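You operate a simulated robot arm through the tools that you are given. There is no shell and no other tool. Be economical: measure what you need, move in short steps, check, and stop when the job is done.

Carry out the task below with a simulated two-armed robot. There is one attempt and no reset: what you move stays moved.

JOB
Set the step and tun heat as on the green card, with the tun stirrer running.
Fine: start the stirrer at the desk; the cards lie in the card drawer; shut it again.
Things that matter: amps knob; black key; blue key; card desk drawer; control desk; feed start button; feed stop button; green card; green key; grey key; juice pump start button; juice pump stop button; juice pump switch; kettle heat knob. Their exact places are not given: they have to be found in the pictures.

It is judged by the outcome, as a careful person would: the job done as asked, and still so three seconds after it is handed in. It fails if anything else is knocked over, pushed out of place, dropped, spilled or broken.

ROBOT AND FRAMES
Two 7-joint arms with fingered hands on one trunk, on a base that drives. Base frame: it is fixed to the floor where the robot stands at the start and does not move with it; the origin is under the middle of the robot, x ahead of it, y to its left, z up. Units: mm, degrees, N and s.
The left shoulder is at the start at [50, 187, 1232], the right one opposite. With the tool pointing down near the work surface each hand reaches from about 100 to 700 mm from the robot's upright axis, wherever it stands, measured 20 degrees to its own side. Places, roughly: amps knob [1000, 1400, 900]; black key [750, -3500, 1000]; card desk drawer [800, 0, 700]; control desk [1100, -1000, 600]; feed start button [900, 1300, 900]; feed stop button [900, 1300, 900]; grey key [750, 1000, 1000]; juice pump start button [900, -1400, 900]; juice pump stop button [900, -1400, 900]; juice pump switch [800, -1500, 900]; kettle heat knob [800, -2600, 900]; kettle pump start button [900, -3300, 900]; kettle pump stop button [900, -3300, 900]; kettle pump switch [800, -3400, 900]; kettle stirrer start button [900, -2900, 900]; kettle stirrer stop button [900, -2900, 900]. Payload 3.6 kg a hand.
Tool frame (each hand has its own): the origin (TCP) lies between the finger pads and is the grasp point; the fingertips stand 26 mm ahead of it; z points along the fingers, y is the line along which they close. The gripper opens to 88 mm. The gripper's body begins 30 mm behind the TCP. The gripper is a hand of 3 fingers: y runs from the thumb to the fingers, the wrist lies at [-17, -98, -164] in the tool frame, and closing takes about 1.5 s.
Orientation is that of the tool frame in the base frame, as a unit quaternion [x, y, z, w]. With the fingers straight down and the wrist toward the robot, the tool's x, y and z point along [0, 1, 0], [1, 0, 0] and [0, 0, -1] of the base frame.

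CONTROLS
- The arms move only by the tool arm_command. It takes "left_series", "right_series" or both (then of equal length, played together; a hand with none holds still); each is one flat list of numbers, 7 for each row, row after row: the shift along the base's x, y, z in m, then the turn, a rotation vector about the base's x, y, z in degrees, then the gripper command, from -1 (shut) to 1 (fully open), values between in proportion. In form: [x, y, z, rx, ry, rz, jaw, x, y, z, rx, ry, rz, jaw, ...]. A call has 1 to 12 rows; each row is the pose to reach, as a shift and turn from the pose commanded when the call began. A row lasts 0.2 s, in which the tool goes at most 50 mm and 8.6 degrees; a call with a longer step from one row to the next is refused whole, and so is a gripper value outside its range. A pose out of reach is approached as far as the arm can. The call stops where the force on the tool passes 40 N (or 10 N more than at its start, if that is more) or the arm is blocked; 0.2 s more then pass. The fingers move at their own pace (about 153 mm/s each) and stop on an object; they squeeze with about 25 N. The grip force told is the motor's: it shows also when the fingers shut on nothing. Time passes only in rows, and 0.2 s behind the last, so rows that repeat a pose let the fingers close. The reply holds the time, the measured pose of the TCP, the force on the tool along the base axes, the opening and the grip force, in the units named above and with some noise, with the torque about the TCP (base axes, N m) and any sound that the robot's microphone picked up.
- Cameras (640 x 400 px; columns grow to the right, rows downward): "scene" is now at [232.2, 38.3, 1137.1]; the picture's right is [0.40, -0.92, 0.00], its down [-0.41, -0.18, -0.89] and it looks along [0.82, 0.36, -0.45] (base axes); focal length 214 px, centre (320, 200). "left" rides on the left gripper at [-56, -80, -102] in its tool frame; the picture's right is [-0.73, -0.32, 0.60], its down [0.62, -0.67, 0.41] and it looks along [0.27, 0.68, 0.69] (tool axes); focal length 247 px, centre (320, 200). "right" rides on the right gripper at [56, -80, -102] in its tool frame; the picture's right is [-0.73, 0.32, -0.60], its down [-0.62, -0.67, 0.41] and it looks along [-0.27, 0.68, 0.69] (tool axes); focal length 247 px, centre (320, 200).
- get_image(camera): a new picture of that camera. No time passes.
- lift_body(by): slides the trunk up (or, below 0, down) by that many mm; the arms and the scene camera ride with it, the base frame stays. It gives what a move gives, with no picture.
- base_move(legs): drives the robot by 1 to 6 legs, each [ahead, left, turn to the left] in mm, mm and degrees, along the robot's own axes; the way and the turn of a leg run together, so that a leg with both is an arc; at most 1500 mm and 180 degrees a leg. The arms and the cameras ride along, it lands a little off, and it stops where it bumps. It gives what a move gives.
- grasp_type(shape, hand): the hand has 3 fingers and takes this shape, open, in about a second: jaw (thumb against the fingers, like two jaws); tri (thumb and two fingers); tip (a fingertip pinch); poke (one finger out to press); point (the index stretched); flat (the hand flat); cup (the hand cupped); fist (a fist). The gripper value then closes the fingers along that shape, each until it touches; the sizes above hold for jaw. It gives what a move gives, with no picture.
- aim_head(pan, tilt): turns the head with the scene camera to pan (to the left, within 60 degrees either way) and tilt (down, from -29 to 69), counted from straight ahead of the robot. It gives what a move gives.
- probe_pixels(camera, pixels): for up to 12 pixels [column, row] of the newest picture of that camera ("zoom" is the newest enlarged one), the place [x, y, z] in the base frame of the surface seen there, good to about 3 mm. No time passes.
- zoom(camera, box): a new picture of the part [left, top, right, bottom] of that camera's present view, enlarged. No time passes.
- hand_in(): hands the job in; it is judged then, once.

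Work in short steps. Measure before you move; look again where a grasp or a placing could have gone wrong, and mend it. You have 80 turns and 78 pictures in all, those below and enlarged ones among them. Open the grippers and draw the arms clear of the work before you hand the job in, unless the task says otherwise; then end with one line.

The tools are called by a JSON object that holds its "api" and its "payload". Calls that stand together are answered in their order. arm_command: Moves the arms, as the interface text tells. Its arguments: {"type":"object","properties":{"left_series":{"type":"array","items":{"type":"number"}},"right_series":{"type":"array","items":{"type":"number"}}},"required":[]} The other tools are called the same way: lift_body (by) slides the trunk up or down; grasp_type (shape, hand) gives the hand a shape; base_move (legs) drives the base; aim_head (pan, tilt) turns the head that bears the scene camera; get_image (camera) takes a picture; probe_pixels (camera, pixels) gives the place of the surface under pixels of a picture; zoom (camera, box) takes an enlarged picture of a part of a camera's view; hand_in () hands the job in.

At the start:

```text
clock: 0.0
left_ee_pos: [377.8, 428.3, 1220.3]
left_tcp_rot: [0.707, 0.707, 0.0, 0.0]
left_ft_force: [-0.4, -0.4, 1.0]
left_wrist_torque: [0.02, 0.01, -0.04]
left_gripper_width: 87.7
left_gripper_force: 0.0
left_shape: jaw
right_ee_pos: [572.0, -15.0, 1148.5]
right_tcp_rot: [0.708, 0.707, 0.0, 0.0]
right_ft_force: [-0.7, 0.4, -0.9]
right_wrist_torque: [0.02, 0.02, -0.02]
right_gripper_width: 87.8
right_gripper_force: 0.1
right_shape: jaw
trunk travel left (down, up): [-375.0, 382.0]
robot x, y, heading: [-2.6, -0.2, 0.1]
head pan, tilt: [23.7, 26.5]
```

scene: 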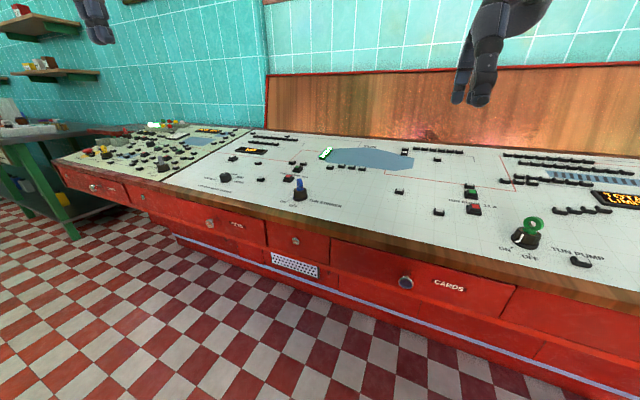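
right: 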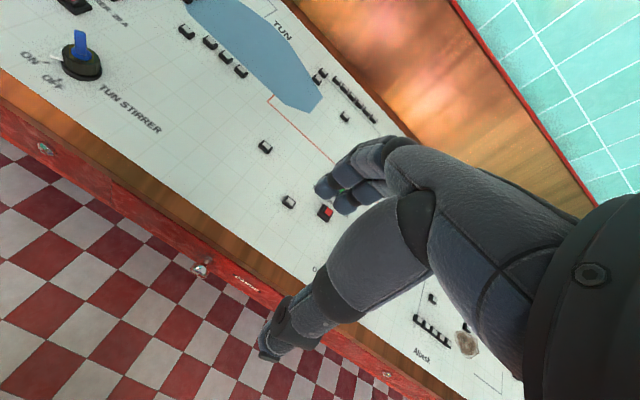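
left: 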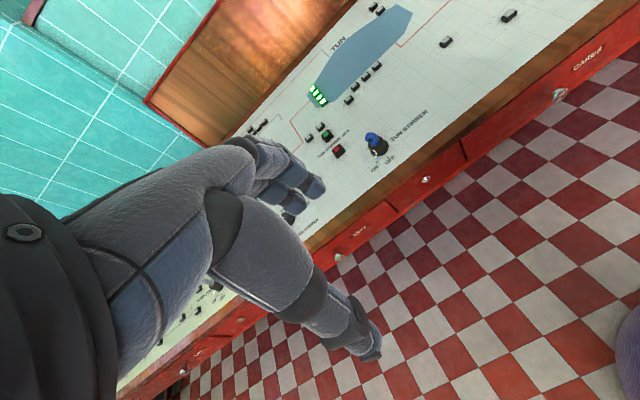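

The scene shows the CARDS drawer at about (405,282), the tun stirrer key switch at (300,190), and the tun pump switch at (527,235). I zoom in and probe them.

{"api": "zoom", "payload": {"camera": "scene", "box": [180, 120, 420, 270]}}

{"api": "probe_pixels", "payload": {"camera": "scene", "pixels": [[405, 282], [300, 190], [527, 238], [225, 178], [475, 208], [250, 152], [295, 240], [209, 224], [450, 285], [320, 252]]}}

{"api": "aim_head", "payload": {"pan": -30, "tilt": 30}}

{"api": "get_image", "payload": {"camera": "scene"}}

```text
2.67 times, centred on (300, 195) of scene
```

zoom: 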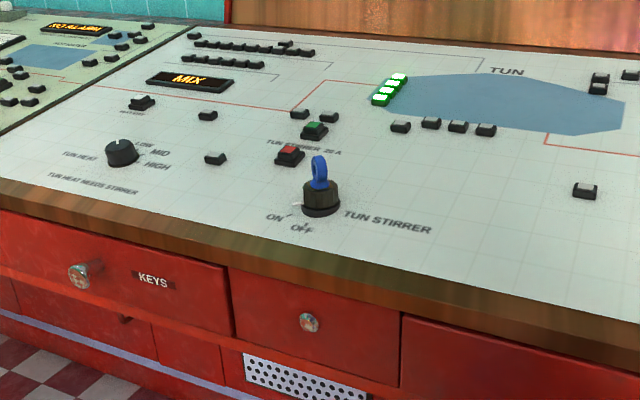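

```text
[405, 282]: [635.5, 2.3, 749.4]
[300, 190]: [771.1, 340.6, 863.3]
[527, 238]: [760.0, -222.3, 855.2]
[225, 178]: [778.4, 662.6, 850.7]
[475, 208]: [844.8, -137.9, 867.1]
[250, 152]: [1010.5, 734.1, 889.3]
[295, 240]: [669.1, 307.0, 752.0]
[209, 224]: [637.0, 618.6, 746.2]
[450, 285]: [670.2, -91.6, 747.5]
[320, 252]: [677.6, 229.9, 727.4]
```

```text
clock: 1.2
left_ee_pos: [377.1, 428.9, 1219.3]
left_tcp_rot: [0.707, 0.707, 0.0, 0.0]
left_ft_force: [1.3, 0.2, 0.4]
left_wrist_torque: [0.02, 0.01, -0.01]
left_gripper_width: 87.7
left_gripper_force: 0.0
left_shape: jaw
right_ee_pos: [569.8, -15.0, 1148.0]
right_tcp_rot: [0.707, 0.708, 0.001, -0.001]
right_ft_force: [0.3, 1.8, -0.4]
right_wrist_torque: [-0.02, 0.0, -0.03]
right_gripper_width: 87.6
right_gripper_force: 0.1
right_shape: jaw
trunk travel left (down, up): [-375.0, 382.0]
robot x, y, heading: [0.3, 0.6, 0.2]
head pan, tilt: [-30.0, 30.0]
```

```text
73 pictures are left
```

scene: 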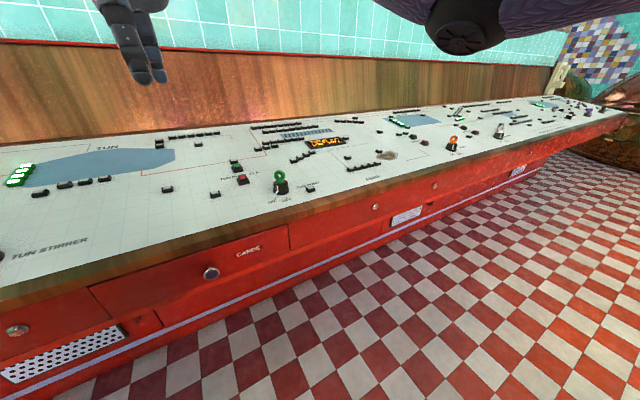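

The desk runs far right. I look closely at the tun heat and step area by panning left.

{"api": "aim_head", "payload": {"pan": 38, "tilt": 22}}

{"api": "zoom", "payload": {"camera": "scene", "box": [220, 130, 380, 230]}}

{"api": "get_image", "payload": {"camera": "scene"}}

```text
clock: 2.6
left_ee_pos: [377.6, 428.1, 1218.7]
left_tcp_rot: [0.707, 0.708, -0.001, 0.0]
left_ft_force: [1.1, -1.1, 0.1]
left_wrist_torque: [-0.01, -0.01, 0.01]
left_gripper_width: 87.5
left_gripper_force: 0.0
left_shape: jaw
right_ee_pos: [569.9, -16.4, 1147.1]
right_tcp_rot: [0.707, 0.707, 0.0, 0.0]
right_ft_force: [-0.2, -0.1, -0.2]
right_wrist_torque: [0.01, 0.01, 0.02]
right_gripper_width: 87.4
right_gripper_force: 0.1
right_shape: jaw
trunk travel left (down, up): [-375.0, 382.0]
robot x, y, heading: [0.5, -3.7, -0.0]
head pan, tilt: [38.0, 22.0]
```

```text
4.00 times, centred on (300, 180) of scene
```

zoom: 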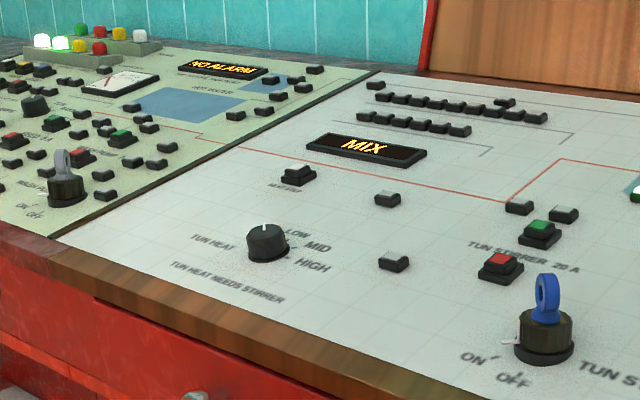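

```text
71 pictures are left
```

scene: 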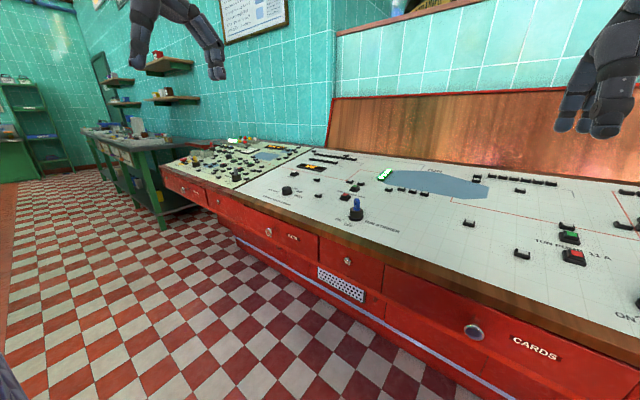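

There is a notice on the wall at (255,15) and a white button by the MIX display. I tilt up to read the notice.

{"api": "aim_head", "payload": {"pan": 50, "tilt": 5}}

{"api": "get_image", "payload": {"camera": "scene"}}

{"api": "zoom", "payload": {"camera": "scene", "box": [270, 40, 430, 140]}}

```text
clock: 3.4
left_ee_pos: [377.2, 428.0, 1219.0]
left_tcp_rot: [0.707, 0.707, 0.0, 0.0]
left_ft_force: [0.7, 0.0, -0.3]
left_wrist_torque: [0.01, -0.01, -0.01]
left_gripper_width: 87.6
left_gripper_force: 0.0
left_shape: jaw
right_ee_pos: [570.7, -16.4, 1148.6]
right_tcp_rot: [0.707, 0.707, 0.0, 0.0]
right_ft_force: [-0.8, -0.9, 0.6]
right_wrist_torque: [-0.03, -0.02, 0.0]
right_gripper_width: 87.8
right_gripper_force: 0.0
right_shape: jaw
trunk travel left (down, up): [-375.0, 382.0]
robot x, y, heading: [2.8, -5.4, 0.2]
head pan, tilt: [50.0, 5.0]
```

```text
70 pictures are left
```

scene: 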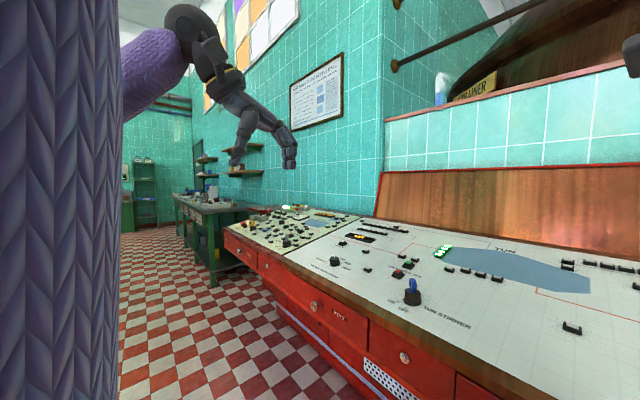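

```text
4.00 times, centred on (350, 90) of scene
```

zoom: 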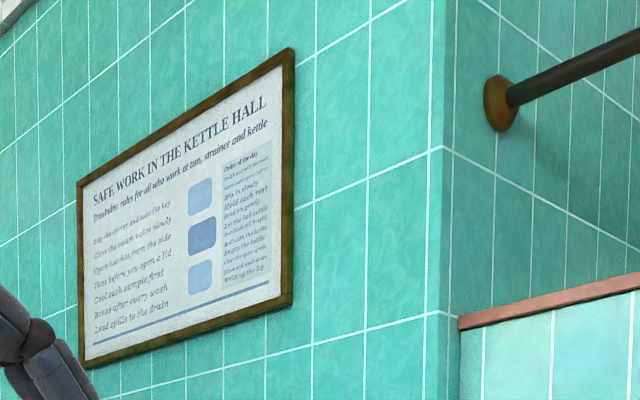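

The notice is only general rules. Next is the drawer: I lower the trunk 200 mm so the right hand can meet the knob at [635,2,749], and look at the knob from there.

{"api": "arm_command", "payload": {"right_series": [-0.05, 0, 0, 0, -8, 0, 0.2, -0.1, 0, 0, 0, -16, 0, 0.2, -0.13, 0, 0, 0, -24, 0, 0.2]}}

{"api": "lift_body", "payload": {"by": -200}}

{"api": "aim_head", "payload": {"pan": 0, "tilt": 30}}

{"api": "get_image", "payload": {"camera": "scene"}}

```text
clock: 4.2
left_ee_pos: [375.5, 429.0, 1219.3]
left_tcp_rot: [0.707, 0.707, -0.001, 0.0]
left_ft_force: [-0.5, 0.8, -0.6]
left_wrist_torque: [0.0, 0.02, -0.01]
left_gripper_width: 87.9
left_gripper_force: 0.2
left_shape: jaw
right_ee_pos: [441.1, -15.3, 1147.5]
right_tcp_rot: [0.692, 0.691, 0.148, 0.148]
right_ft_force: [0.1, 0.5, 0.0]
right_wrist_torque: [-0.02, -0.03, 0.01]
right_gripper_width: 53.4
right_gripper_force: 0.0
right_shape: jaw
trunk travel left (down, up): [-375.0, 382.0]
robot x, y, heading: [1.8, 1.3, -0.1]
head pan, tilt: [50.0, 5.0]
```

```text
clock: 6.4
left_ee_pos: [377.8, 428.2, 1020.2]
left_tcp_rot: [0.707, 0.707, 0.0, 0.001]
left_ft_force: [-0.4, -0.6, -0.5]
left_wrist_torque: [-0.02, -0.03, 0.0]
left_gripper_width: 87.6
left_gripper_force: 0.0
left_shape: jaw
right_ee_pos: [441.0, -16.3, 947.9]
right_tcp_rot: [0.691, 0.692, 0.147, 0.147]
right_ft_force: [0.0, 0.3, 0.9]
right_wrist_torque: [-0.01, -0.04, 0.0]
right_gripper_width: 53.2
right_gripper_force: 0.0
right_shape: jaw
trunk travel left (down, up): [-175.0, 582.0]
robot x, y, heading: [-2.1, -2.7, -0.0]
head pan, tilt: [50.0, 5.0]
```

```text
clock: 7.6
left_ee_pos: [377.9, 428.2, 1018.2]
left_tcp_rot: [0.707, 0.708, 0.0, 0.0]
left_ft_force: [-0.3, -0.5, 1.2]
left_wrist_torque: [-0.04, 0.0, 0.0]
left_gripper_width: 87.9
left_gripper_force: 0.0
left_shape: jaw
right_ee_pos: [441.1, -16.3, 948.3]
right_tcp_rot: [0.692, 0.692, 0.147, 0.147]
right_ft_force: [-1.5, -0.2, -0.5]
right_wrist_torque: [0.0, 0.01, -0.01]
right_gripper_width: 53.2
right_gripper_force: 0.1
right_shape: jaw
trunk travel left (down, up): [-175.0, 582.0]
robot x, y, heading: [0.9, 1.4, -0.2]
head pan, tilt: [0.0, 30.0]
```

```text
68 pictures are left
```

scene: 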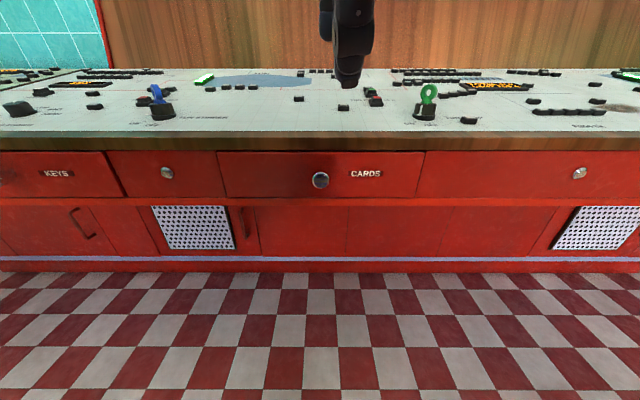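

The knob is at (320,179). I measure it and the drawer front.

{"api": "probe_pixels", "payload": {"camera": "scene", "pixels": [[320, 179], [313, 180], [328, 180], [320, 173], [320, 187], [290, 175], [320, 143], [222, 175], [420, 175]]}}

```text
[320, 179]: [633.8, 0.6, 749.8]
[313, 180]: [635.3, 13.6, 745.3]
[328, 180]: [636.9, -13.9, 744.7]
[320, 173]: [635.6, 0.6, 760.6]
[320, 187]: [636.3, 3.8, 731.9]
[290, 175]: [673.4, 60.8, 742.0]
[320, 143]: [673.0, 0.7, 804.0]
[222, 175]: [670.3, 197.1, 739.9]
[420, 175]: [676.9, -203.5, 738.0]
```

Knob spans y ±14, z 732–761, and the front is at x 672. I bring the right hand to 75° tilt at about x 560, in line with the knob.

{"api": "arm_command", "payload": {"right_series": [0.0, 0.004, -0.035, 0, -8.5, 0, 0.2, 0.01, 0.008, -0.07, 0, -17, 0, 0.2, 0.02, 0.012, -0.105, 0, -25.5, 0, 0.2, 0.04, 0.016, -0.14, 0, -34, 0, 0.2, 0.06, 0.016, -0.17, 0, -42.5, 0, 0.2, 0.09, 0.016, -0.199, 0, -51, 0, 0.2, 0.12, 0.016, -0.199, 0, -51, 0, 0.2]}}

{"api": "get_image", "payload": {"camera": "right"}}

{"api": "get_image", "payload": {"camera": "scene"}}

```text
clock: 9.2
left_ee_pos: [378.1, 429.8, 1018.4]
left_tcp_rot: [0.706, 0.708, 0.0, 0.0]
left_ft_force: [0.4, -0.6, 0.4]
left_wrist_torque: [0.0, 0.0, 0.02]
left_gripper_width: 87.7
left_gripper_force: 0.1
left_shape: jaw
right_ee_pos: [559.8, -1.9, 747.3]
right_tcp_rot: [0.562, 0.56, 0.429, 0.432]
right_ft_force: [-0.3, 0.1, 0.2]
right_wrist_torque: [-0.01, 0.02, 0.02]
right_gripper_width: 52.8
right_gripper_force: 0.1
right_shape: jaw
right hand out of reach, approached as far as the arm can: row 4, 5, 6
trunk travel left (down, up): [-175.0, 582.0]
robot x, y, heading: [-2.3, 0.1, -0.3]
head pan, tilt: [0.0, 30.0]
```

```text
67 pictures are left
```

right: 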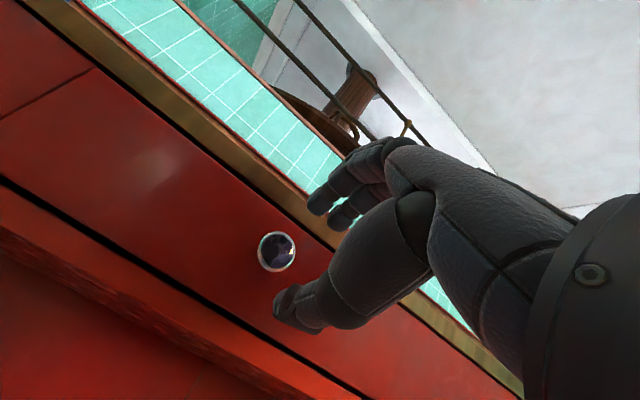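

```text
66 pictures are left
```

scene: 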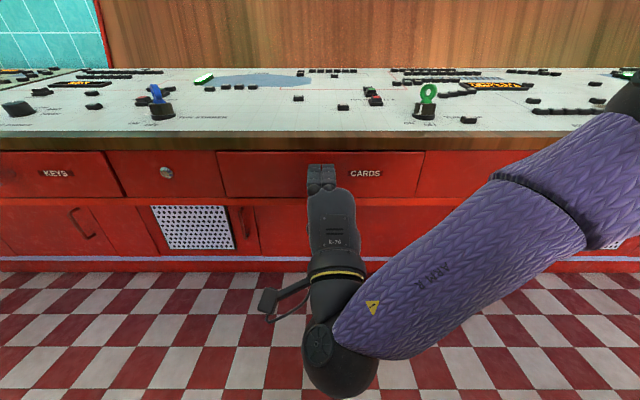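

Aligned with the knob. I advance 68 mm and close on it.

{"api": "arm_command", "payload": {"right_series": [0.035, 0.002, 0, 0, 0, 0, 0.2, 0.07, 0.002, 0, 0, 0, 0, 0.2, 0.07, 0.002, 0, 0, 0, 0, -0.6, 0.07, 0.002, 0, 0, 0, 0, -1, 0.07, 0.002, 0, 0, 0, 0, -1, 0.07, 0.002, 0, 0, 0, 0, -1, 0.07, 0.002, 0, 0, 0, 0, -1, 0.07, 0.002, 0, 0, 0, 0, -1]}}

{"api": "get_image", "payload": {"camera": "right"}}

```text
clock: 11.0
left_ee_pos: [378.1, 427.9, 1017.9]
left_tcp_rot: [0.708, 0.707, 0.0, -0.001]
left_ft_force: [-0.2, -1.1, 0.4]
left_wrist_torque: [-0.02, 0.02, -0.01]
left_gripper_width: 87.6
left_gripper_force: 0.0
left_shape: jaw
right_ee_pos: [630.1, 1.5, 746.9]
right_tcp_rot: [0.561, 0.561, 0.429, 0.431]
right_ft_force: [3.1, -1.0, -2.8]
right_wrist_torque: [0.02, 0.18, -0.01]
right_gripper_width: 21.7
right_gripper_force: 24.8
right_shape: jaw
trunk travel left (down, up): [-175.0, 582.0]
robot x, y, heading: [-2.6, -2.5, 0.1]
head pan, tilt: [0.0, 30.0]
```

```text
65 pictures are left
```

right: 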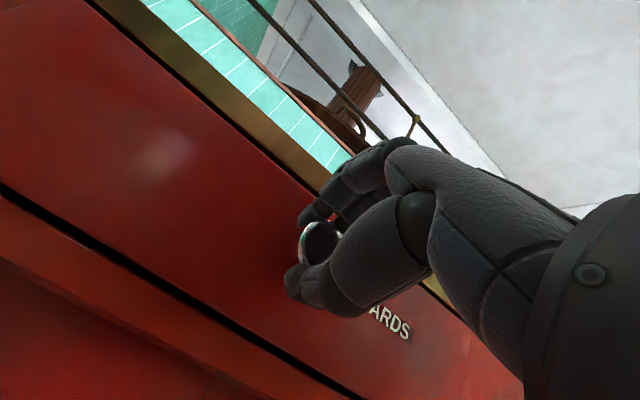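

The fingers hold the knob's neck (21.7 mm). I pull back by driving the base 100 mm rearward and check.

{"api": "base_move", "payload": {"legs": [[-100, 0, 0]]}}

{"api": "get_image", "payload": {"camera": "scene"}}

```text
clock: 12.1
left_ee_pos: [276.0, 429.2, 1018.9]
left_tcp_rot: [0.707, 0.707, 0.0, 0.0]
left_ft_force: [0.4, -0.8, -0.6]
left_wrist_torque: [0.01, 0.0, 0.01]
left_gripper_width: 87.6
left_gripper_force: 0.1
left_shape: jaw
right_ee_pos: [527.7, 0.2, 748.8]
right_tcp_rot: [0.561, 0.561, 0.43, 0.43]
right_ft_force: [-1.2, -0.9, -3.7]
right_wrist_torque: [0.03, 0.3, -0.02]
right_gripper_width: 21.5
right_gripper_force: 25.2
right_shape: jaw
trunk travel left (down, up): [-175.0, 582.0]
robot x, y, heading: [-102.3, -3.1, 0.2]
head pan, tilt: [0.0, 30.0]
```

```text
64 pictures are left
```

scene: 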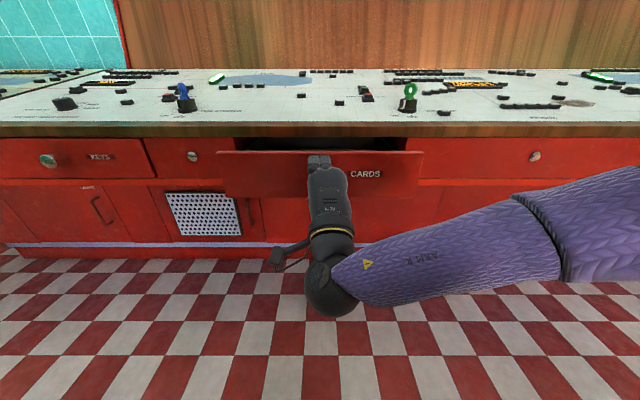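

The drawer is opening. I pull another 150 mm.

{"api": "base_move", "payload": {"legs": [[-150, 0, 0]]}}

{"api": "aim_head", "payload": {"pan": 0, "tilt": 35}}

{"api": "get_image", "payload": {"camera": "scene"}}

```text
clock: 13.5
left_ee_pos: [126.2, 429.1, 1018.9]
left_tcp_rot: [0.708, 0.706, 0.0, 0.0]
left_ft_force: [-0.3, -1.2, 0.4]
left_wrist_torque: [-0.02, 0.01, -0.01]
left_gripper_width: 87.6
left_gripper_force: 0.1
left_shape: jaw
right_ee_pos: [377.0, 1.1, 748.5]
right_tcp_rot: [0.561, 0.561, 0.429, 0.431]
right_ft_force: [-2.1, 0.6, -3.7]
right_wrist_torque: [0.01, 0.28, 0.03]
right_gripper_width: 21.7
right_gripper_force: 25.0
right_shape: jaw
trunk travel left (down, up): [-175.0, 582.0]
robot x, y, heading: [-252.2, 0.4, -0.1]
head pan, tilt: [0.0, 30.0]
```

```text
clock: 14.1
left_ee_pos: [125.2, 429.0, 1017.8]
left_tcp_rot: [0.708, 0.706, 0.0, 0.0]
left_ft_force: [0.2, -0.2, 0.3]
left_wrist_torque: [-0.01, 0.02, 0.02]
left_gripper_width: 87.9
left_gripper_force: 0.0
left_shape: jaw
right_ee_pos: [377.0, 0.3, 749.1]
right_tcp_rot: [0.561, 0.562, 0.43, 0.43]
right_ft_force: [-0.1, 0.8, -1.9]
right_wrist_torque: [0.0, 0.23, -0.03]
right_gripper_width: 21.5
right_gripper_force: 24.5
right_shape: jaw
trunk travel left (down, up): [-175.0, 582.0]
robot x, y, heading: [-253.3, -2.5, -0.1]
head pan, tilt: [0.0, 35.0]
```

```text
63 pictures are left
```

scene: 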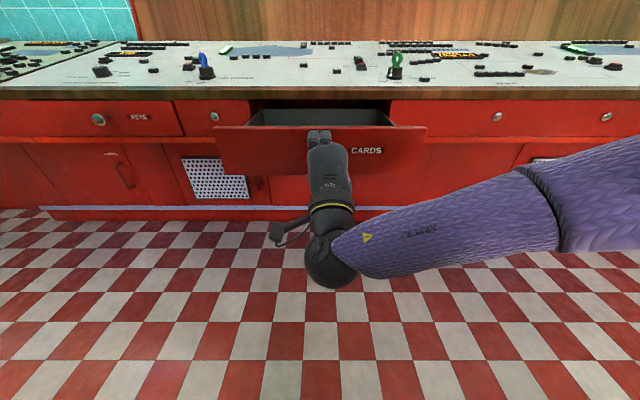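

The drawer is open 250 mm. I release the knob, back off, and raise the trunk so the head camera looks in.

{"api": "arm_command", "payload": {"right_series": [0, 0, 0, 0, 0, 0, 0.2, 0, 0, 0, 0, 0, 0, 0.3, 0, 0, 0, 0, 0, 0, 0.3]}}

{"api": "base_move", "payload": {"legs": [[-110, 0, 0]]}}

{"api": "lift_body", "payload": {"by": 450}}

{"api": "aim_head", "payload": {"pan": 0, "tilt": 45}}

{"api": "get_image", "payload": {"camera": "scene"}}

```text
clock: 14.9
left_ee_pos: [124.8, 428.6, 1018.7]
left_tcp_rot: [0.708, 0.706, -0.001, 0.0]
left_ft_force: [-0.1, 0.2, 0.1]
left_wrist_torque: [0.0, 0.0, 0.02]
left_gripper_width: 87.4
left_gripper_force: 0.1
left_shape: jaw
right_ee_pos: [377.2, 1.9, 748.6]
right_tcp_rot: [0.56, 0.561, 0.431, 0.431]
right_ft_force: [-0.2, -0.5, 0.3]
right_wrist_torque: [-0.04, -0.01, -0.03]
right_gripper_width: 56.6
right_gripper_force: 0.1
right_shape: jaw
trunk travel left (down, up): [-175.0, 582.0]
robot x, y, heading: [-249.2, 1.4, -0.1]
head pan, tilt: [0.0, 35.0]
```

```text
clock: 16.1
left_ee_pos: [15.0, 428.1, 1020.0]
left_tcp_rot: [0.707, 0.707, 0.0, 0.0]
left_ft_force: [-0.5, 0.8, 1.4]
left_wrist_torque: [0.01, -0.02, -0.03]
left_gripper_width: 87.5
left_gripper_force: 0.1
left_shape: jaw
right_ee_pos: [265.7, 0.5, 748.9]
right_tcp_rot: [0.561, 0.561, 0.43, 0.432]
right_ft_force: [-0.3, -0.6, 0.5]
right_wrist_torque: [-0.03, 0.02, 0.02]
right_gripper_width: 56.6
right_gripper_force: 0.0
right_shape: jaw
trunk travel left (down, up): [-175.0, 582.0]
robot x, y, heading: [-365.2, -0.8, 0.1]
head pan, tilt: [0.0, 35.0]
```

```text
refused: 450 is not a number from -400 to 400
```

```text
clock: 16.9
left_ee_pos: [14.3, 428.6, 1019.1]
left_tcp_rot: [0.707, 0.707, 0.0, 0.0]
left_ft_force: [-0.4, -0.2, 0.4]
left_wrist_torque: [-0.02, 0.0, 0.0]
left_gripper_width: 87.6
left_gripper_force: 0.1
left_shape: jaw
right_ee_pos: [265.0, 0.4, 748.9]
right_tcp_rot: [0.561, 0.561, 0.43, 0.431]
right_ft_force: [0.3, -0.1, -0.6]
right_wrist_torque: [-0.02, -0.03, -0.01]
right_gripper_width: 56.7
right_gripper_force: 0.0
right_shape: jaw
trunk travel left (down, up): [-175.0, 582.0]
robot x, y, heading: [-363.5, 1.5, 0.4]
head pan, tilt: [0.0, 45.0]
```

```text
62 pictures are left
```

scene: 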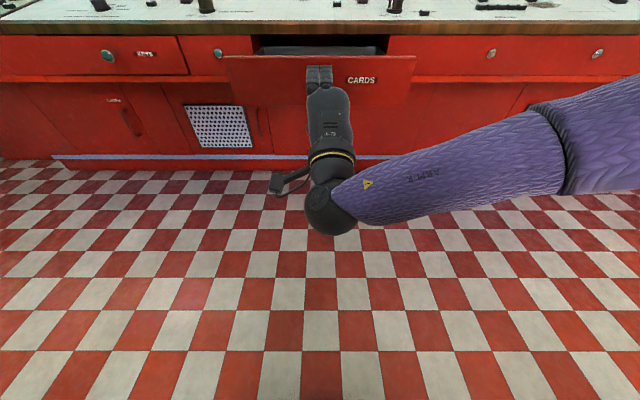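

Limit is 400 per lift. I raise 400 and shift the right hand aside.

{"api": "lift_body", "payload": {"by": 400}}

{"api": "arm_command", "payload": {"right_series": [0, -0.05, 0, 0, 0, 0, 0.3, 0, -0.1, 0, 0, 0, 0, 0.3, 0, -0.15, 0, 0, 0, 0, 0.3, 0, -0.2, 0, 0, 0, 0, 0.3, 0, -0.25, 0, 0, 0, 0, 0.3]}}

{"api": "base_move", "payload": {"legs": [[150, 0, 0]]}}

{"api": "aim_head", "payload": {"pan": 0, "tilt": 50}}

{"api": "get_image", "payload": {"camera": "scene"}}

```text
clock: 20.7
left_ee_pos: [13.6, 428.5, 1419.0]
left_tcp_rot: [0.707, 0.707, 0.0, 0.0]
left_ft_force: [-0.2, 0.6, -0.5]
left_wrist_torque: [0.02, 0.02, 0.0]
left_gripper_width: 87.7
left_gripper_force: 0.1
left_shape: jaw
right_ee_pos: [265.5, 0.8, 1148.5]
right_tcp_rot: [0.562, 0.561, 0.428, 0.431]
right_ft_force: [0.3, -0.3, -0.6]
right_wrist_torque: [0.01, 0.03, -0.02]
right_gripper_width: 56.7
right_gripper_force: 0.0
right_shape: jaw
trunk travel left (down, up): [-575.0, 182.0]
robot x, y, heading: [-363.5, 3.1, 0.0]
head pan, tilt: [0.0, 45.0]
```

```text
clock: 21.9
left_ee_pos: [15.1, 428.0, 1419.9]
left_tcp_rot: [0.707, 0.707, 0.0, -0.001]
left_ft_force: [-0.7, 0.0, 0.1]
left_wrist_torque: [0.03, 0.03, 0.0]
left_gripper_width: 87.7
left_gripper_force: 0.1
left_shape: jaw
right_ee_pos: [263.8, -251.1, 1147.8]
right_tcp_rot: [0.561, 0.562, 0.43, 0.429]
right_ft_force: [0.0, 0.3, -1.1]
right_wrist_torque: [0.01, 0.0, 0.02]
right_gripper_width: 56.9
right_gripper_force: 0.1
right_shape: jaw
trunk travel left (down, up): [-575.0, 182.0]
robot x, y, heading: [-363.5, -4.1, 0.1]
head pan, tilt: [0.0, 45.0]
```

```text
clock: 23.3
left_ee_pos: [165.4, 427.3, 1418.9]
left_tcp_rot: [0.708, 0.706, 0.0, 0.0]
left_ft_force: [0.8, 0.0, 0.4]
left_wrist_torque: [0.0, 0.01, -0.01]
left_gripper_width: 88.1
left_gripper_force: 0.0
left_shape: jaw
right_ee_pos: [414.5, -249.7, 1147.6]
right_tcp_rot: [0.562, 0.561, 0.429, 0.43]
right_ft_force: [0.6, -1.2, 1.2]
right_wrist_torque: [0.01, 0.0, -0.02]
right_gripper_width: 56.6
right_gripper_force: 0.1
right_shape: jaw
trunk travel left (down, up): [-575.0, 182.0]
robot x, y, heading: [-214.8, -0.9, -0.0]
head pan, tilt: [0.0, 45.0]
```

```text
clock: 23.9
left_ee_pos: [165.7, 428.2, 1420.2]
left_tcp_rot: [0.707, 0.707, 0.0, 0.0]
left_ft_force: [0.3, -0.9, 0.4]
left_wrist_torque: [0.0, -0.04, 0.0]
left_gripper_width: 87.8
left_gripper_force: 0.0
left_shape: jaw
right_ee_pos: [413.8, -249.8, 1148.8]
right_tcp_rot: [0.561, 0.562, 0.43, 0.43]
right_ft_force: [0.1, -0.3, 0.1]
right_wrist_torque: [0.01, 0.01, 0.0]
right_gripper_width: 56.7
right_gripper_force: 0.1
right_shape: jaw
trunk travel left (down, up): [-575.0, 182.0]
robot x, y, heading: [-210.3, -2.5, -0.1]
head pan, tilt: [0.0, 50.0]
```

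```text
61 pictures are left
```

scene: 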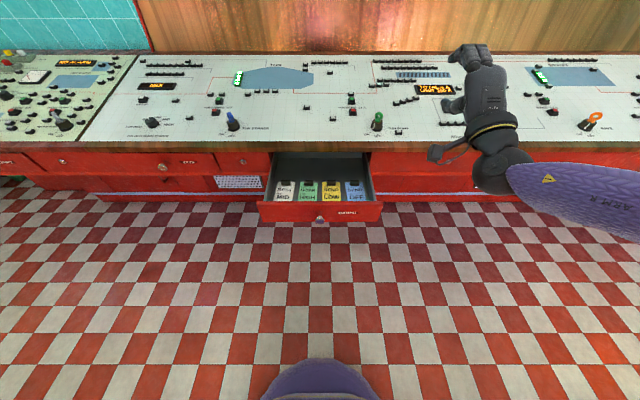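

The cards are visible at (285–355,190). I zoom to read them.

{"api": "zoom", "payload": {"camera": "scene", "box": [260, 165, 380, 215]}}

{"api": "zoom", "payload": {"camera": "scene", "box": [296, 178, 320, 204]}}

{"api": "zoom", "payload": {"camera": "scene", "box": [370, 60, 470, 140]}}

{"api": "zoom", "payload": {"camera": "scene", "box": [120, 60, 270, 150]}}

```text
5.33 times, centred on (320, 190) of scene
```

zoom: 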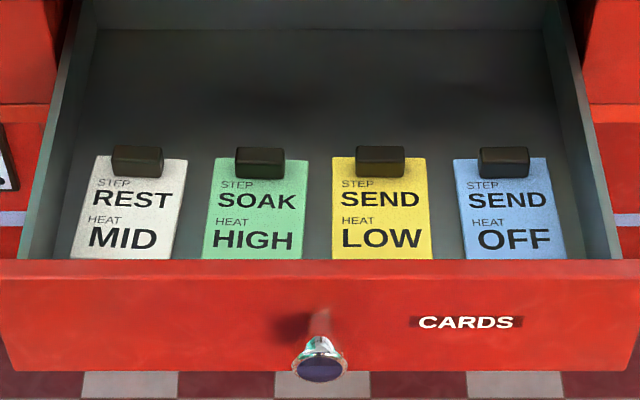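

```text
15.38 times, centred on (308, 191) of scene
```

zoom: 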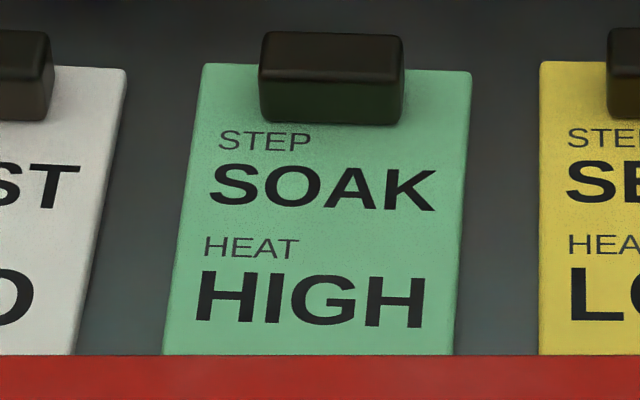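

```text
5.00 times, centred on (420, 100) of scene
```

zoom: 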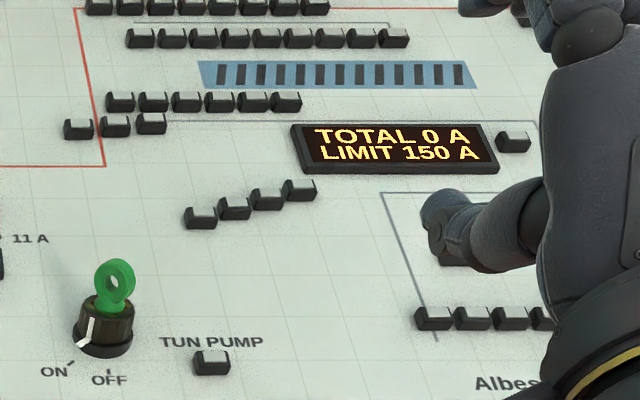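

```text
4.27 times, centred on (195, 105) of scene
```

zoom: 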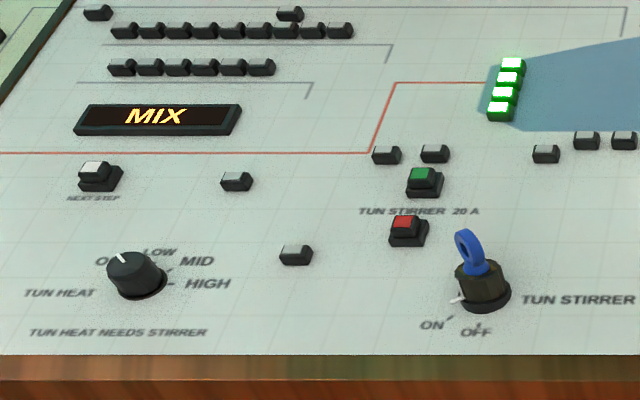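

Green card: step SOAK, heat HIGH. Now I shut the drawer by reversing the motions: back off, re-align, lower, re-grip the knob.

{"api": "base_move", "payload": {"legs": [[-160, 0, 0]]}}

{"api": "arm_command", "payload": {"right_series": [0, 0.05, 0, 0, 0, 0, 0.3, 0, 0.1, 0, 0, 0, 0, 0.3, 0, 0.15, 0, 0, 0, 0, 0.3, 0, 0.2, 0, 0, 0, 0, 0.3, 0, 0.25, 0, 0, 0, 0, 0.3]}}

{"api": "lift_body", "payload": {"by": -400}}

{"api": "get_image", "payload": {"camera": "right"}}

```text
clock: 25.3
left_ee_pos: [2.7, 428.0, 1419.4]
left_tcp_rot: [0.708, 0.707, 0.001, 0.0]
left_ft_force: [0.0, -0.7, 0.3]
left_wrist_torque: [-0.03, 0.01, 0.01]
left_gripper_width: 87.6
left_gripper_force: 0.2
left_shape: jaw
right_ee_pos: [250.9, -249.5, 1148.3]
right_tcp_rot: [0.561, 0.561, 0.43, 0.431]
right_ft_force: [-0.2, 0.5, -0.2]
right_wrist_torque: [-0.01, 0.02, -0.03]
right_gripper_width: 56.9
right_gripper_force: 0.0
right_shape: jaw
trunk travel left (down, up): [-575.0, 182.0]
robot x, y, heading: [-372.8, 1.4, 0.0]
head pan, tilt: [0.0, 50.0]
```

```text
clock: 26.5
left_ee_pos: [3.5, 429.2, 1417.7]
left_tcp_rot: [0.708, 0.706, -0.001, 0.001]
left_ft_force: [-0.7, -0.5, -0.4]
left_wrist_torque: [-0.01, 0.0, -0.02]
left_gripper_width: 87.7
left_gripper_force: 0.1
left_shape: jaw
right_ee_pos: [252.7, 1.1, 1147.7]
right_tcp_rot: [0.561, 0.561, 0.429, 0.432]
right_ft_force: [0.5, 1.1, -1.1]
right_wrist_torque: [0.02, 0.01, -0.01]
right_gripper_width: 56.8
right_gripper_force: 0.0
right_shape: jaw
trunk travel left (down, up): [-575.0, 182.0]
robot x, y, heading: [-376.0, 0.7, -0.0]
head pan, tilt: [0.0, 50.0]
```

```text
clock: 30.4
left_ee_pos: [2.9, 427.6, 1017.8]
left_tcp_rot: [0.707, 0.707, 0.0, 0.0]
left_ft_force: [-0.4, 1.1, 0.6]
left_wrist_torque: [0.02, 0.02, -0.04]
left_gripper_width: 87.8
left_gripper_force: 0.1
left_shape: jaw
right_ee_pos: [252.3, -0.1, 749.0]
right_tcp_rot: [0.561, 0.561, 0.43, 0.432]
right_ft_force: [-0.8, 0.4, 0.4]
right_wrist_torque: [-0.02, 0.01, -0.03]
right_gripper_width: 56.8
right_gripper_force: 0.0
right_shape: jaw
trunk travel left (down, up): [-175.0, 582.0]
robot x, y, heading: [-377.2, 0.1, 0.2]
head pan, tilt: [0.0, 50.0]
```

```text
56 pictures are left
```

right: 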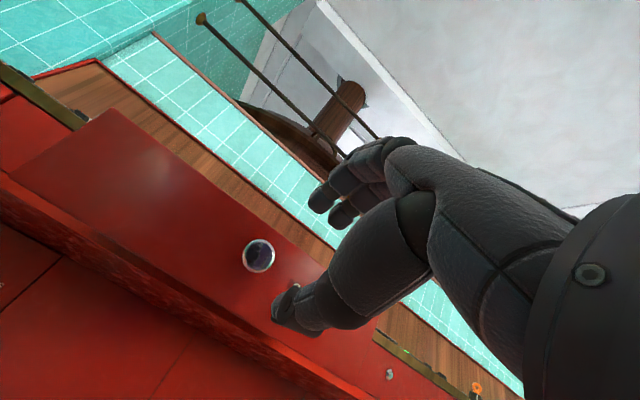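

Aligned as before. I drive ahead 123 mm, grip, and drive on to shut it.

{"api": "base_move", "payload": {"legs": [[123, 0, 0]]}}

{"api": "arm_command", "payload": {"right_series": [0, 0, 0, 0, 0, 0, 0, 0, 0, 0, 0, 0, 0, -1, 0, 0, 0, 0, 0, 0, -1, 0, 0, 0, 0, 0, 0, -1, 0, 0, 0, 0, 0, 0, -1, 0, 0, 0, 0, 0, 0, -1]}}

{"api": "base_move", "payload": {"legs": [[240, 0, 0]]}}

{"api": "get_image", "payload": {"camera": "scene"}}

```text
clock: 31.6
left_ee_pos: [126.1, 429.1, 1018.6]
left_tcp_rot: [0.707, 0.707, 0.0, 0.0]
left_ft_force: [-0.2, -0.6, 0.4]
left_wrist_torque: [-0.02, 0.0, -0.01]
left_gripper_width: 87.8
left_gripper_force: 0.1
left_shape: jaw
right_ee_pos: [374.6, -0.5, 747.8]
right_tcp_rot: [0.562, 0.561, 0.429, 0.431]
right_ft_force: [0.3, -0.2, -0.2]
right_wrist_torque: [-0.01, 0.01, -0.04]
right_gripper_width: 56.9
right_gripper_force: 0.0
right_shape: jaw
trunk travel left (down, up): [-175.0, 582.0]
robot x, y, heading: [-248.5, -2.2, -0.1]
head pan, tilt: [0.0, 50.0]
```

```text
clock: 33.0
left_ee_pos: [126.6, 428.9, 1018.0]
left_tcp_rot: [0.708, 0.707, 0.0, 0.0]
left_ft_force: [1.0, 0.1, -0.2]
left_wrist_torque: [0.01, -0.02, -0.01]
left_gripper_width: 87.6
left_gripper_force: 0.1
left_shape: jaw
right_ee_pos: [376.0, 0.8, 747.6]
right_tcp_rot: [0.561, 0.561, 0.43, 0.431]
right_ft_force: [1.7, -0.1, -3.4]
right_wrist_torque: [-0.01, 0.21, 0.04]
right_gripper_width: 22.7
right_gripper_force: 24.9
right_shape: jaw
trunk travel left (down, up): [-175.0, 582.0]
robot x, y, heading: [-254.2, -1.4, -0.3]
head pan, tilt: [0.0, 50.0]
```

```text
clock: 34.8
left_ee_pos: [367.6, 429.2, 1019.0]
left_tcp_rot: [0.707, 0.707, -0.001, 0.0]
left_ft_force: [-0.5, -0.8, -0.2]
left_wrist_torque: [0.01, -0.02, -0.01]
left_gripper_width: 88.0
left_gripper_force: 0.1
left_shape: jaw
right_ee_pos: [616.7, 0.3, 747.7]
right_tcp_rot: [0.562, 0.561, 0.429, 0.431]
right_ft_force: [1.6, -3.7, -2.0]
right_wrist_torque: [0.05, 0.24, -0.1]
right_gripper_width: 23.1
right_gripper_force: 25.2
right_shape: jaw
trunk travel left (down, up): [-175.0, 582.0]
robot x, y, heading: [-9.8, 1.9, -0.1]
head pan, tilt: [0.0, 50.0]
```

```text
55 pictures are left
```

scene: 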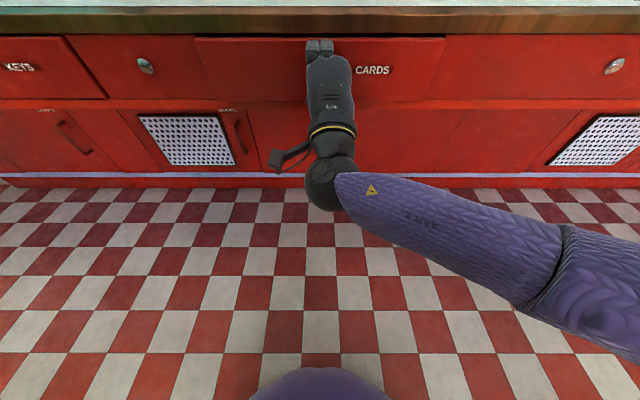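

About 13 mm remain; I push with the arm until it meets the stop, then release and withdraw.

{"api": "arm_command", "payload": {"right_series": [0.006, 0, 0, 0, 0, 0, -1, 0.012, 0, 0, 0, 0, 0, -1, 0.018, 0, 0, 0, 0, 0, -1, 0.024, 0, 0, 0, 0, 0, -1]}}

{"api": "arm_command", "payload": {"right_series": [0, 0, 0, 0, 0, 0, 0.2, 0, 0, 0, 0, 0, 0, 0.3, 0, 0, 0, 0, 0, 0, 0.3, -0.04, 0, 0, 0, 0, 0, 0.3, -0.08, 0, 0, 0, 0, 0, 0.3]}}

{"api": "base_move", "payload": {"legs": [[-150, 0, 0]]}}

{"api": "lift_body", "payload": {"by": 400}}

{"api": "get_image", "payload": {"camera": "scene"}}

```text
clock: 35.8
left_ee_pos: [365.9, 427.4, 1019.7]
left_tcp_rot: [0.707, 0.707, 0.0, 0.0]
left_ft_force: [-0.2, 0.2, 0.2]
left_wrist_torque: [-0.01, -0.01, 0.04]
left_gripper_width: 87.8
left_gripper_force: 0.1
left_shape: jaw
right_ee_pos: [639.9, -0.6, 746.5]
right_tcp_rot: [0.561, 0.563, 0.429, 0.43]
right_ft_force: [-17.4, -2.7, -8.0]
right_wrist_torque: [-0.06, -0.06, -0.13]
right_gripper_width: 23.4
right_gripper_force: 24.8
right_shape: jaw
trunk travel left (down, up): [-175.0, 582.0]
robot x, y, heading: [-11.6, 1.8, -0.2]
head pan, tilt: [0.0, 50.0]
```

```text
clock: 37.0
left_ee_pos: [366.4, 427.2, 1019.3]
left_tcp_rot: [0.707, 0.707, 0.0, 0.0]
left_ft_force: [1.3, 0.2, 0.0]
left_wrist_torque: [-0.01, 0.04, 0.0]
left_gripper_width: 87.9
left_gripper_force: 0.0
left_shape: jaw
right_ee_pos: [561.2, -0.3, 750.1]
right_tcp_rot: [0.562, 0.56, 0.43, 0.432]
right_ft_force: [-1.1, 0.4, 0.0]
right_wrist_torque: [0.03, 0.02, 0.01]
right_gripper_width: 56.6
right_gripper_force: 0.0
right_shape: jaw
trunk travel left (down, up): [-175.0, 582.0]
robot x, y, heading: [-10.8, 2.4, 0.2]
head pan, tilt: [0.0, 50.0]
```

```text
clock: 38.4
left_ee_pos: [215.2, 427.9, 1019.2]
left_tcp_rot: [0.707, 0.707, 0.0, 0.0]
left_ft_force: [-0.3, -0.4, 0.4]
left_wrist_torque: [0.02, -0.01, -0.03]
left_gripper_width: 87.7
left_gripper_force: 0.0
left_shape: jaw
right_ee_pos: [409.1, -1.4, 749.5]
right_tcp_rot: [0.562, 0.56, 0.429, 0.431]
right_ft_force: [-0.1, -0.4, 0.4]
right_wrist_torque: [0.02, 0.02, -0.01]
right_gripper_width: 56.8
right_gripper_force: 0.1
right_shape: jaw
trunk travel left (down, up): [-175.0, 582.0]
robot x, y, heading: [-165.5, 0.1, 0.0]
head pan, tilt: [0.0, 50.0]
```

```text
clock: 42.2
left_ee_pos: [215.8, 428.9, 1418.6]
left_tcp_rot: [0.707, 0.707, 0.0, 0.001]
left_ft_force: [0.0, -0.3, -0.7]
left_wrist_torque: [0.04, 0.03, -0.04]
left_gripper_width: 87.9
left_gripper_force: 0.0
left_shape: jaw
right_ee_pos: [409.9, -1.0, 1149.3]
right_tcp_rot: [0.562, 0.561, 0.429, 0.431]
right_ft_force: [0.7, -0.3, -0.6]
right_wrist_torque: [0.01, 0.0, -0.01]
right_gripper_width: 56.5
right_gripper_force: 0.1
right_shape: jaw
trunk travel left (down, up): [-575.0, 182.0]
robot x, y, heading: [-161.7, -2.6, -0.1]
head pan, tilt: [0.0, 50.0]
```

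```text
54 pictures are left
```

scene: 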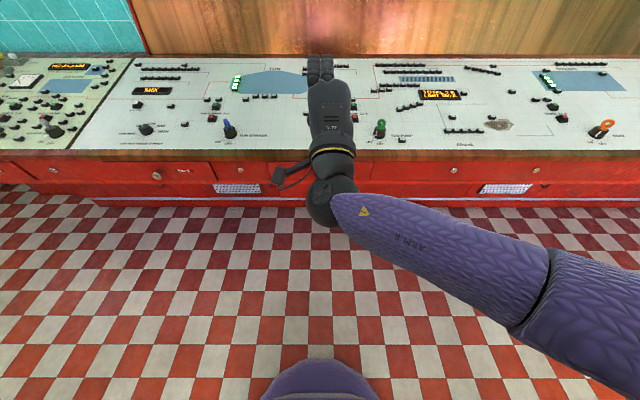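

Drawer shut. I drive left 350 mm and look down at the tun panel; the left hand, already pointing down, will work there.

{"api": "base_move", "payload": {"legs": [[0, 350, 0], [150, 0, 0]]}}

{"api": "aim_head", "payload": {"pan": 15, "tilt": 35}}

{"api": "get_image", "payload": {"camera": "scene"}}

```text
clock: 45.5
left_ee_pos: [369.5, 775.3, 1418.3]
left_tcp_rot: [0.709, 0.705, -0.001, 0.0]
left_ft_force: [0.6, 0.3, -0.5]
left_wrist_torque: [0.01, 0.04, -0.03]
left_gripper_width: 87.8
left_gripper_force: 0.1
left_shape: jaw
right_ee_pos: [561.6, 346.1, 1148.8]
right_tcp_rot: [0.563, 0.56, 0.428, 0.432]
right_ft_force: [0.6, -0.2, 0.0]
right_wrist_torque: [0.01, -0.02, -0.02]
right_gripper_width: 56.7
right_gripper_force: 0.0
right_shape: jaw
trunk travel left (down, up): [-575.0, 182.0]
robot x, y, heading: [-10.2, 349.1, -0.2]
head pan, tilt: [0.0, 50.0]
```

```text
clock: 46.2
left_ee_pos: [368.8, 776.3, 1418.0]
left_tcp_rot: [0.709, 0.705, 0.001, 0.0]
left_ft_force: [-0.4, 0.3, -0.2]
left_wrist_torque: [0.0, -0.03, 0.0]
left_gripper_width: 87.6
left_gripper_force: 0.1
left_shape: jaw
right_ee_pos: [558.1, 346.2, 1148.7]
right_tcp_rot: [0.563, 0.56, 0.428, 0.432]
right_ft_force: [0.0, 0.5, 0.3]
right_wrist_torque: [0.01, -0.02, -0.01]
right_gripper_width: 56.4
right_gripper_force: 0.0
right_shape: jaw
trunk travel left (down, up): [-575.0, 182.0]
robot x, y, heading: [-8.5, 350.3, -0.4]
head pan, tilt: [15.0, 35.0]
```

```text
53 pictures are left
```

scene: 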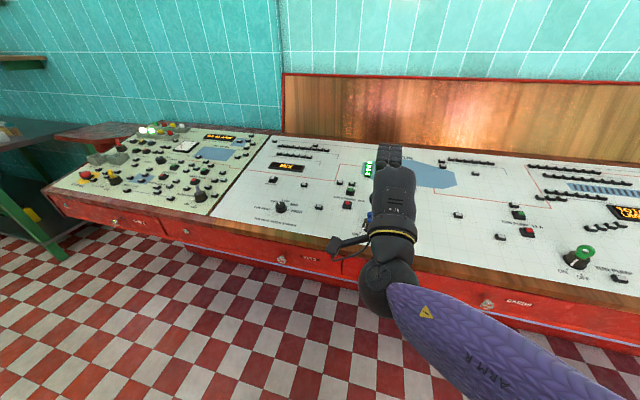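

The right hand hides the stirrer switch; I move it to the right, then zoom on the tun panel.

{"api": "arm_command", "payload": {"right_series": [-0.02, -0.05, 0, 0, 0, 0, 0.3, -0.05, -0.1, 0, 0, 0, 0, 0.3, -0.1, -0.15, 0, 0, 0, 0, 0.3, -0.12, -0.2, 0, 0, 0, 0, 0.3, -0.12, -0.25, 0, 0, 0, 0, 0.3, -0.12, -0.3, 0, 0, 0, 0, 0.3]}}

{"api": "zoom", "payload": {"camera": "scene", "box": [310, 160, 430, 240]}}

{"api": "zoom", "payload": {"camera": "scene", "box": [240, 150, 340, 230]}}

```text
refused: row 1 steps farther than a row can; nothing moved
```

```text
5.00 times, centred on (370, 200) of scene
```

zoom: 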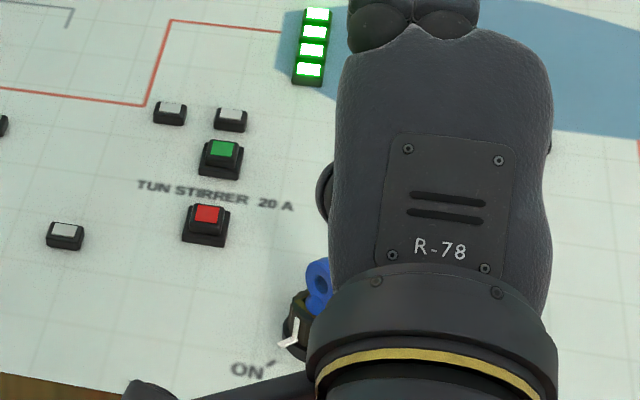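

```text
5.00 times, centred on (290, 190) of scene
```

zoom: 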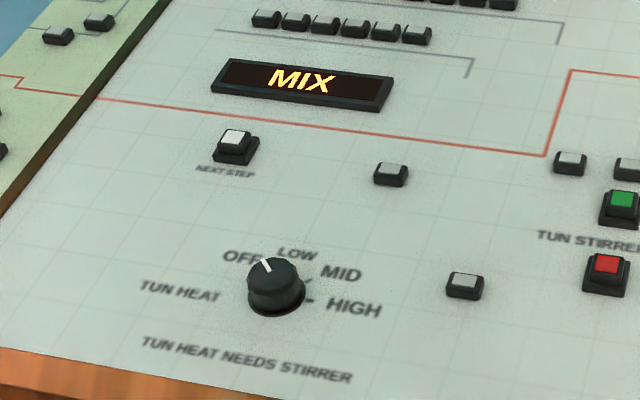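

The zoom shows OFF/LOW/MID/HIGH and NEXT STEP. I redo the sideways move with shorter steps.

{"api": "arm_command", "payload": {"right_series": [-0.02, -0.04, 0, 0, 0, 0, 0.3, -0.04, -0.08, 0, 0, 0, 0, 0.3, -0.06, -0.12, 0, 0, 0, 0, 0.3, -0.08, -0.16, 0, 0, 0, 0, 0.3, -0.1, -0.2, 0, 0, 0, 0, 0.3, -0.1, -0.25, 0, 0, 0, 0, 0.3, -0.1, -0.3, 0, 0, 0, 0, 0.3]}}

{"api": "zoom", "payload": {"camera": "scene", "box": [340, 190, 420, 240]}}

{"api": "get_image", "payload": {"camera": "scene"}}

{"api": "probe_pixels", "payload": {"camera": "scene", "pixels": [[354, 183], [351, 202], [287, 178], [280, 207], [272, 180], [278, 203], [292, 209], [320, 215], [365, 240]]}}

```text
clock: 47.8
left_ee_pos: [368.9, 774.9, 1418.8]
left_tcp_rot: [0.709, 0.705, 0.001, 0.0]
left_ft_force: [-0.3, -0.1, -0.4]
left_wrist_torque: [0.01, 0.05, 0.01]
left_gripper_width: 87.8
left_gripper_force: 0.1
left_shape: jaw
right_ee_pos: [460.6, 45.0, 1149.3]
right_tcp_rot: [0.562, 0.561, 0.429, 0.43]
right_ft_force: [-0.2, 0.4, -0.3]
right_wrist_torque: [-0.03, 0.01, 0.05]
right_gripper_width: 56.9
right_gripper_force: 0.0
right_shape: jaw
trunk travel left (down, up): [-575.0, 182.0]
robot x, y, heading: [-10.3, 348.5, -0.4]
head pan, tilt: [15.0, 35.0]
```

```text
8.00 times, centred on (380, 215) of scene
```

zoom: 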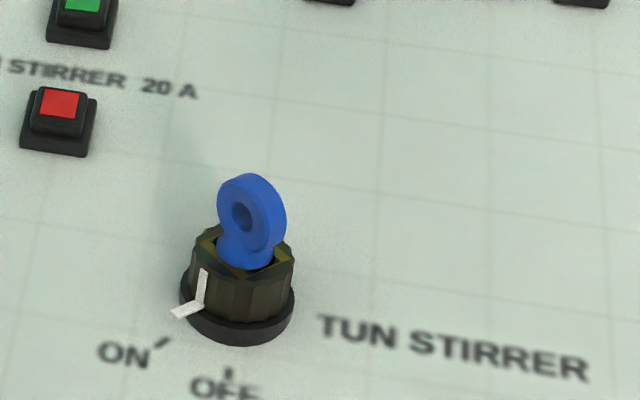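

```text
49 pictures are left
```

scene: 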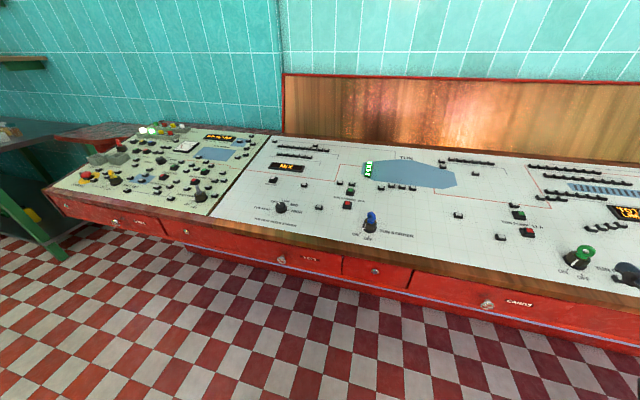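

```text
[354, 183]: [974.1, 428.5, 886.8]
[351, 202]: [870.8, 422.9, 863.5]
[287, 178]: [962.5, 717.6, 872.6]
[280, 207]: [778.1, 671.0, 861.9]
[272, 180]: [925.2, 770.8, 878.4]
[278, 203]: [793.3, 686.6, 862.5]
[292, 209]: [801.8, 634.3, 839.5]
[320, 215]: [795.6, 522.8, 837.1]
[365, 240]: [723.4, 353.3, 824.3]
```

The stirrer key switch pointer is at ON, so only the start button is needed. I zoom to locate the green button and the others precisely.

{"api": "zoom", "payload": {"camera": "scene", "box": [260, 165, 372, 225]}}

```text
5.71 times, centred on (316, 195) of scene
```

zoom: 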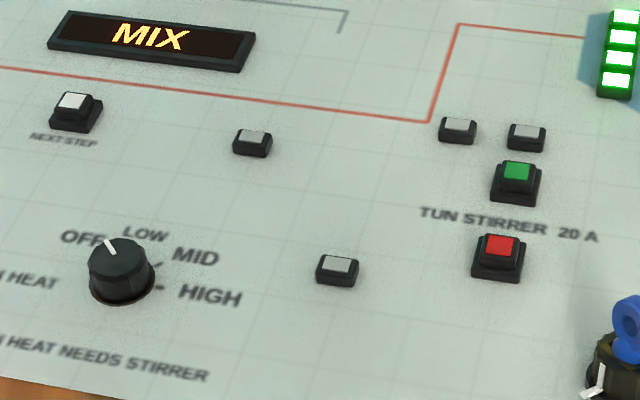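

{"api": "probe_pixels", "payload": {"camera": "zoom", "pixels": [[516, 172], [500, 246], [72, 101], [112, 253], [100, 265], [130, 268], [120, 275], [155, 288], [162, 266], [108, 246], [122, 300], [526, 130]]}}

```text
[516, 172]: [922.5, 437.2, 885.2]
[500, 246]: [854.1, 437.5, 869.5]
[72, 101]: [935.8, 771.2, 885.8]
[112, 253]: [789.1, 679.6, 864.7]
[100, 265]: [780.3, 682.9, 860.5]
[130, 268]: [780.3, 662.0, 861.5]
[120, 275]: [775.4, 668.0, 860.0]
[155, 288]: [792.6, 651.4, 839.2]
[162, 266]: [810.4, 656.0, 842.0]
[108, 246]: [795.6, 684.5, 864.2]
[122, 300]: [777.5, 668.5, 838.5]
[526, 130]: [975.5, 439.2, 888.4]
```

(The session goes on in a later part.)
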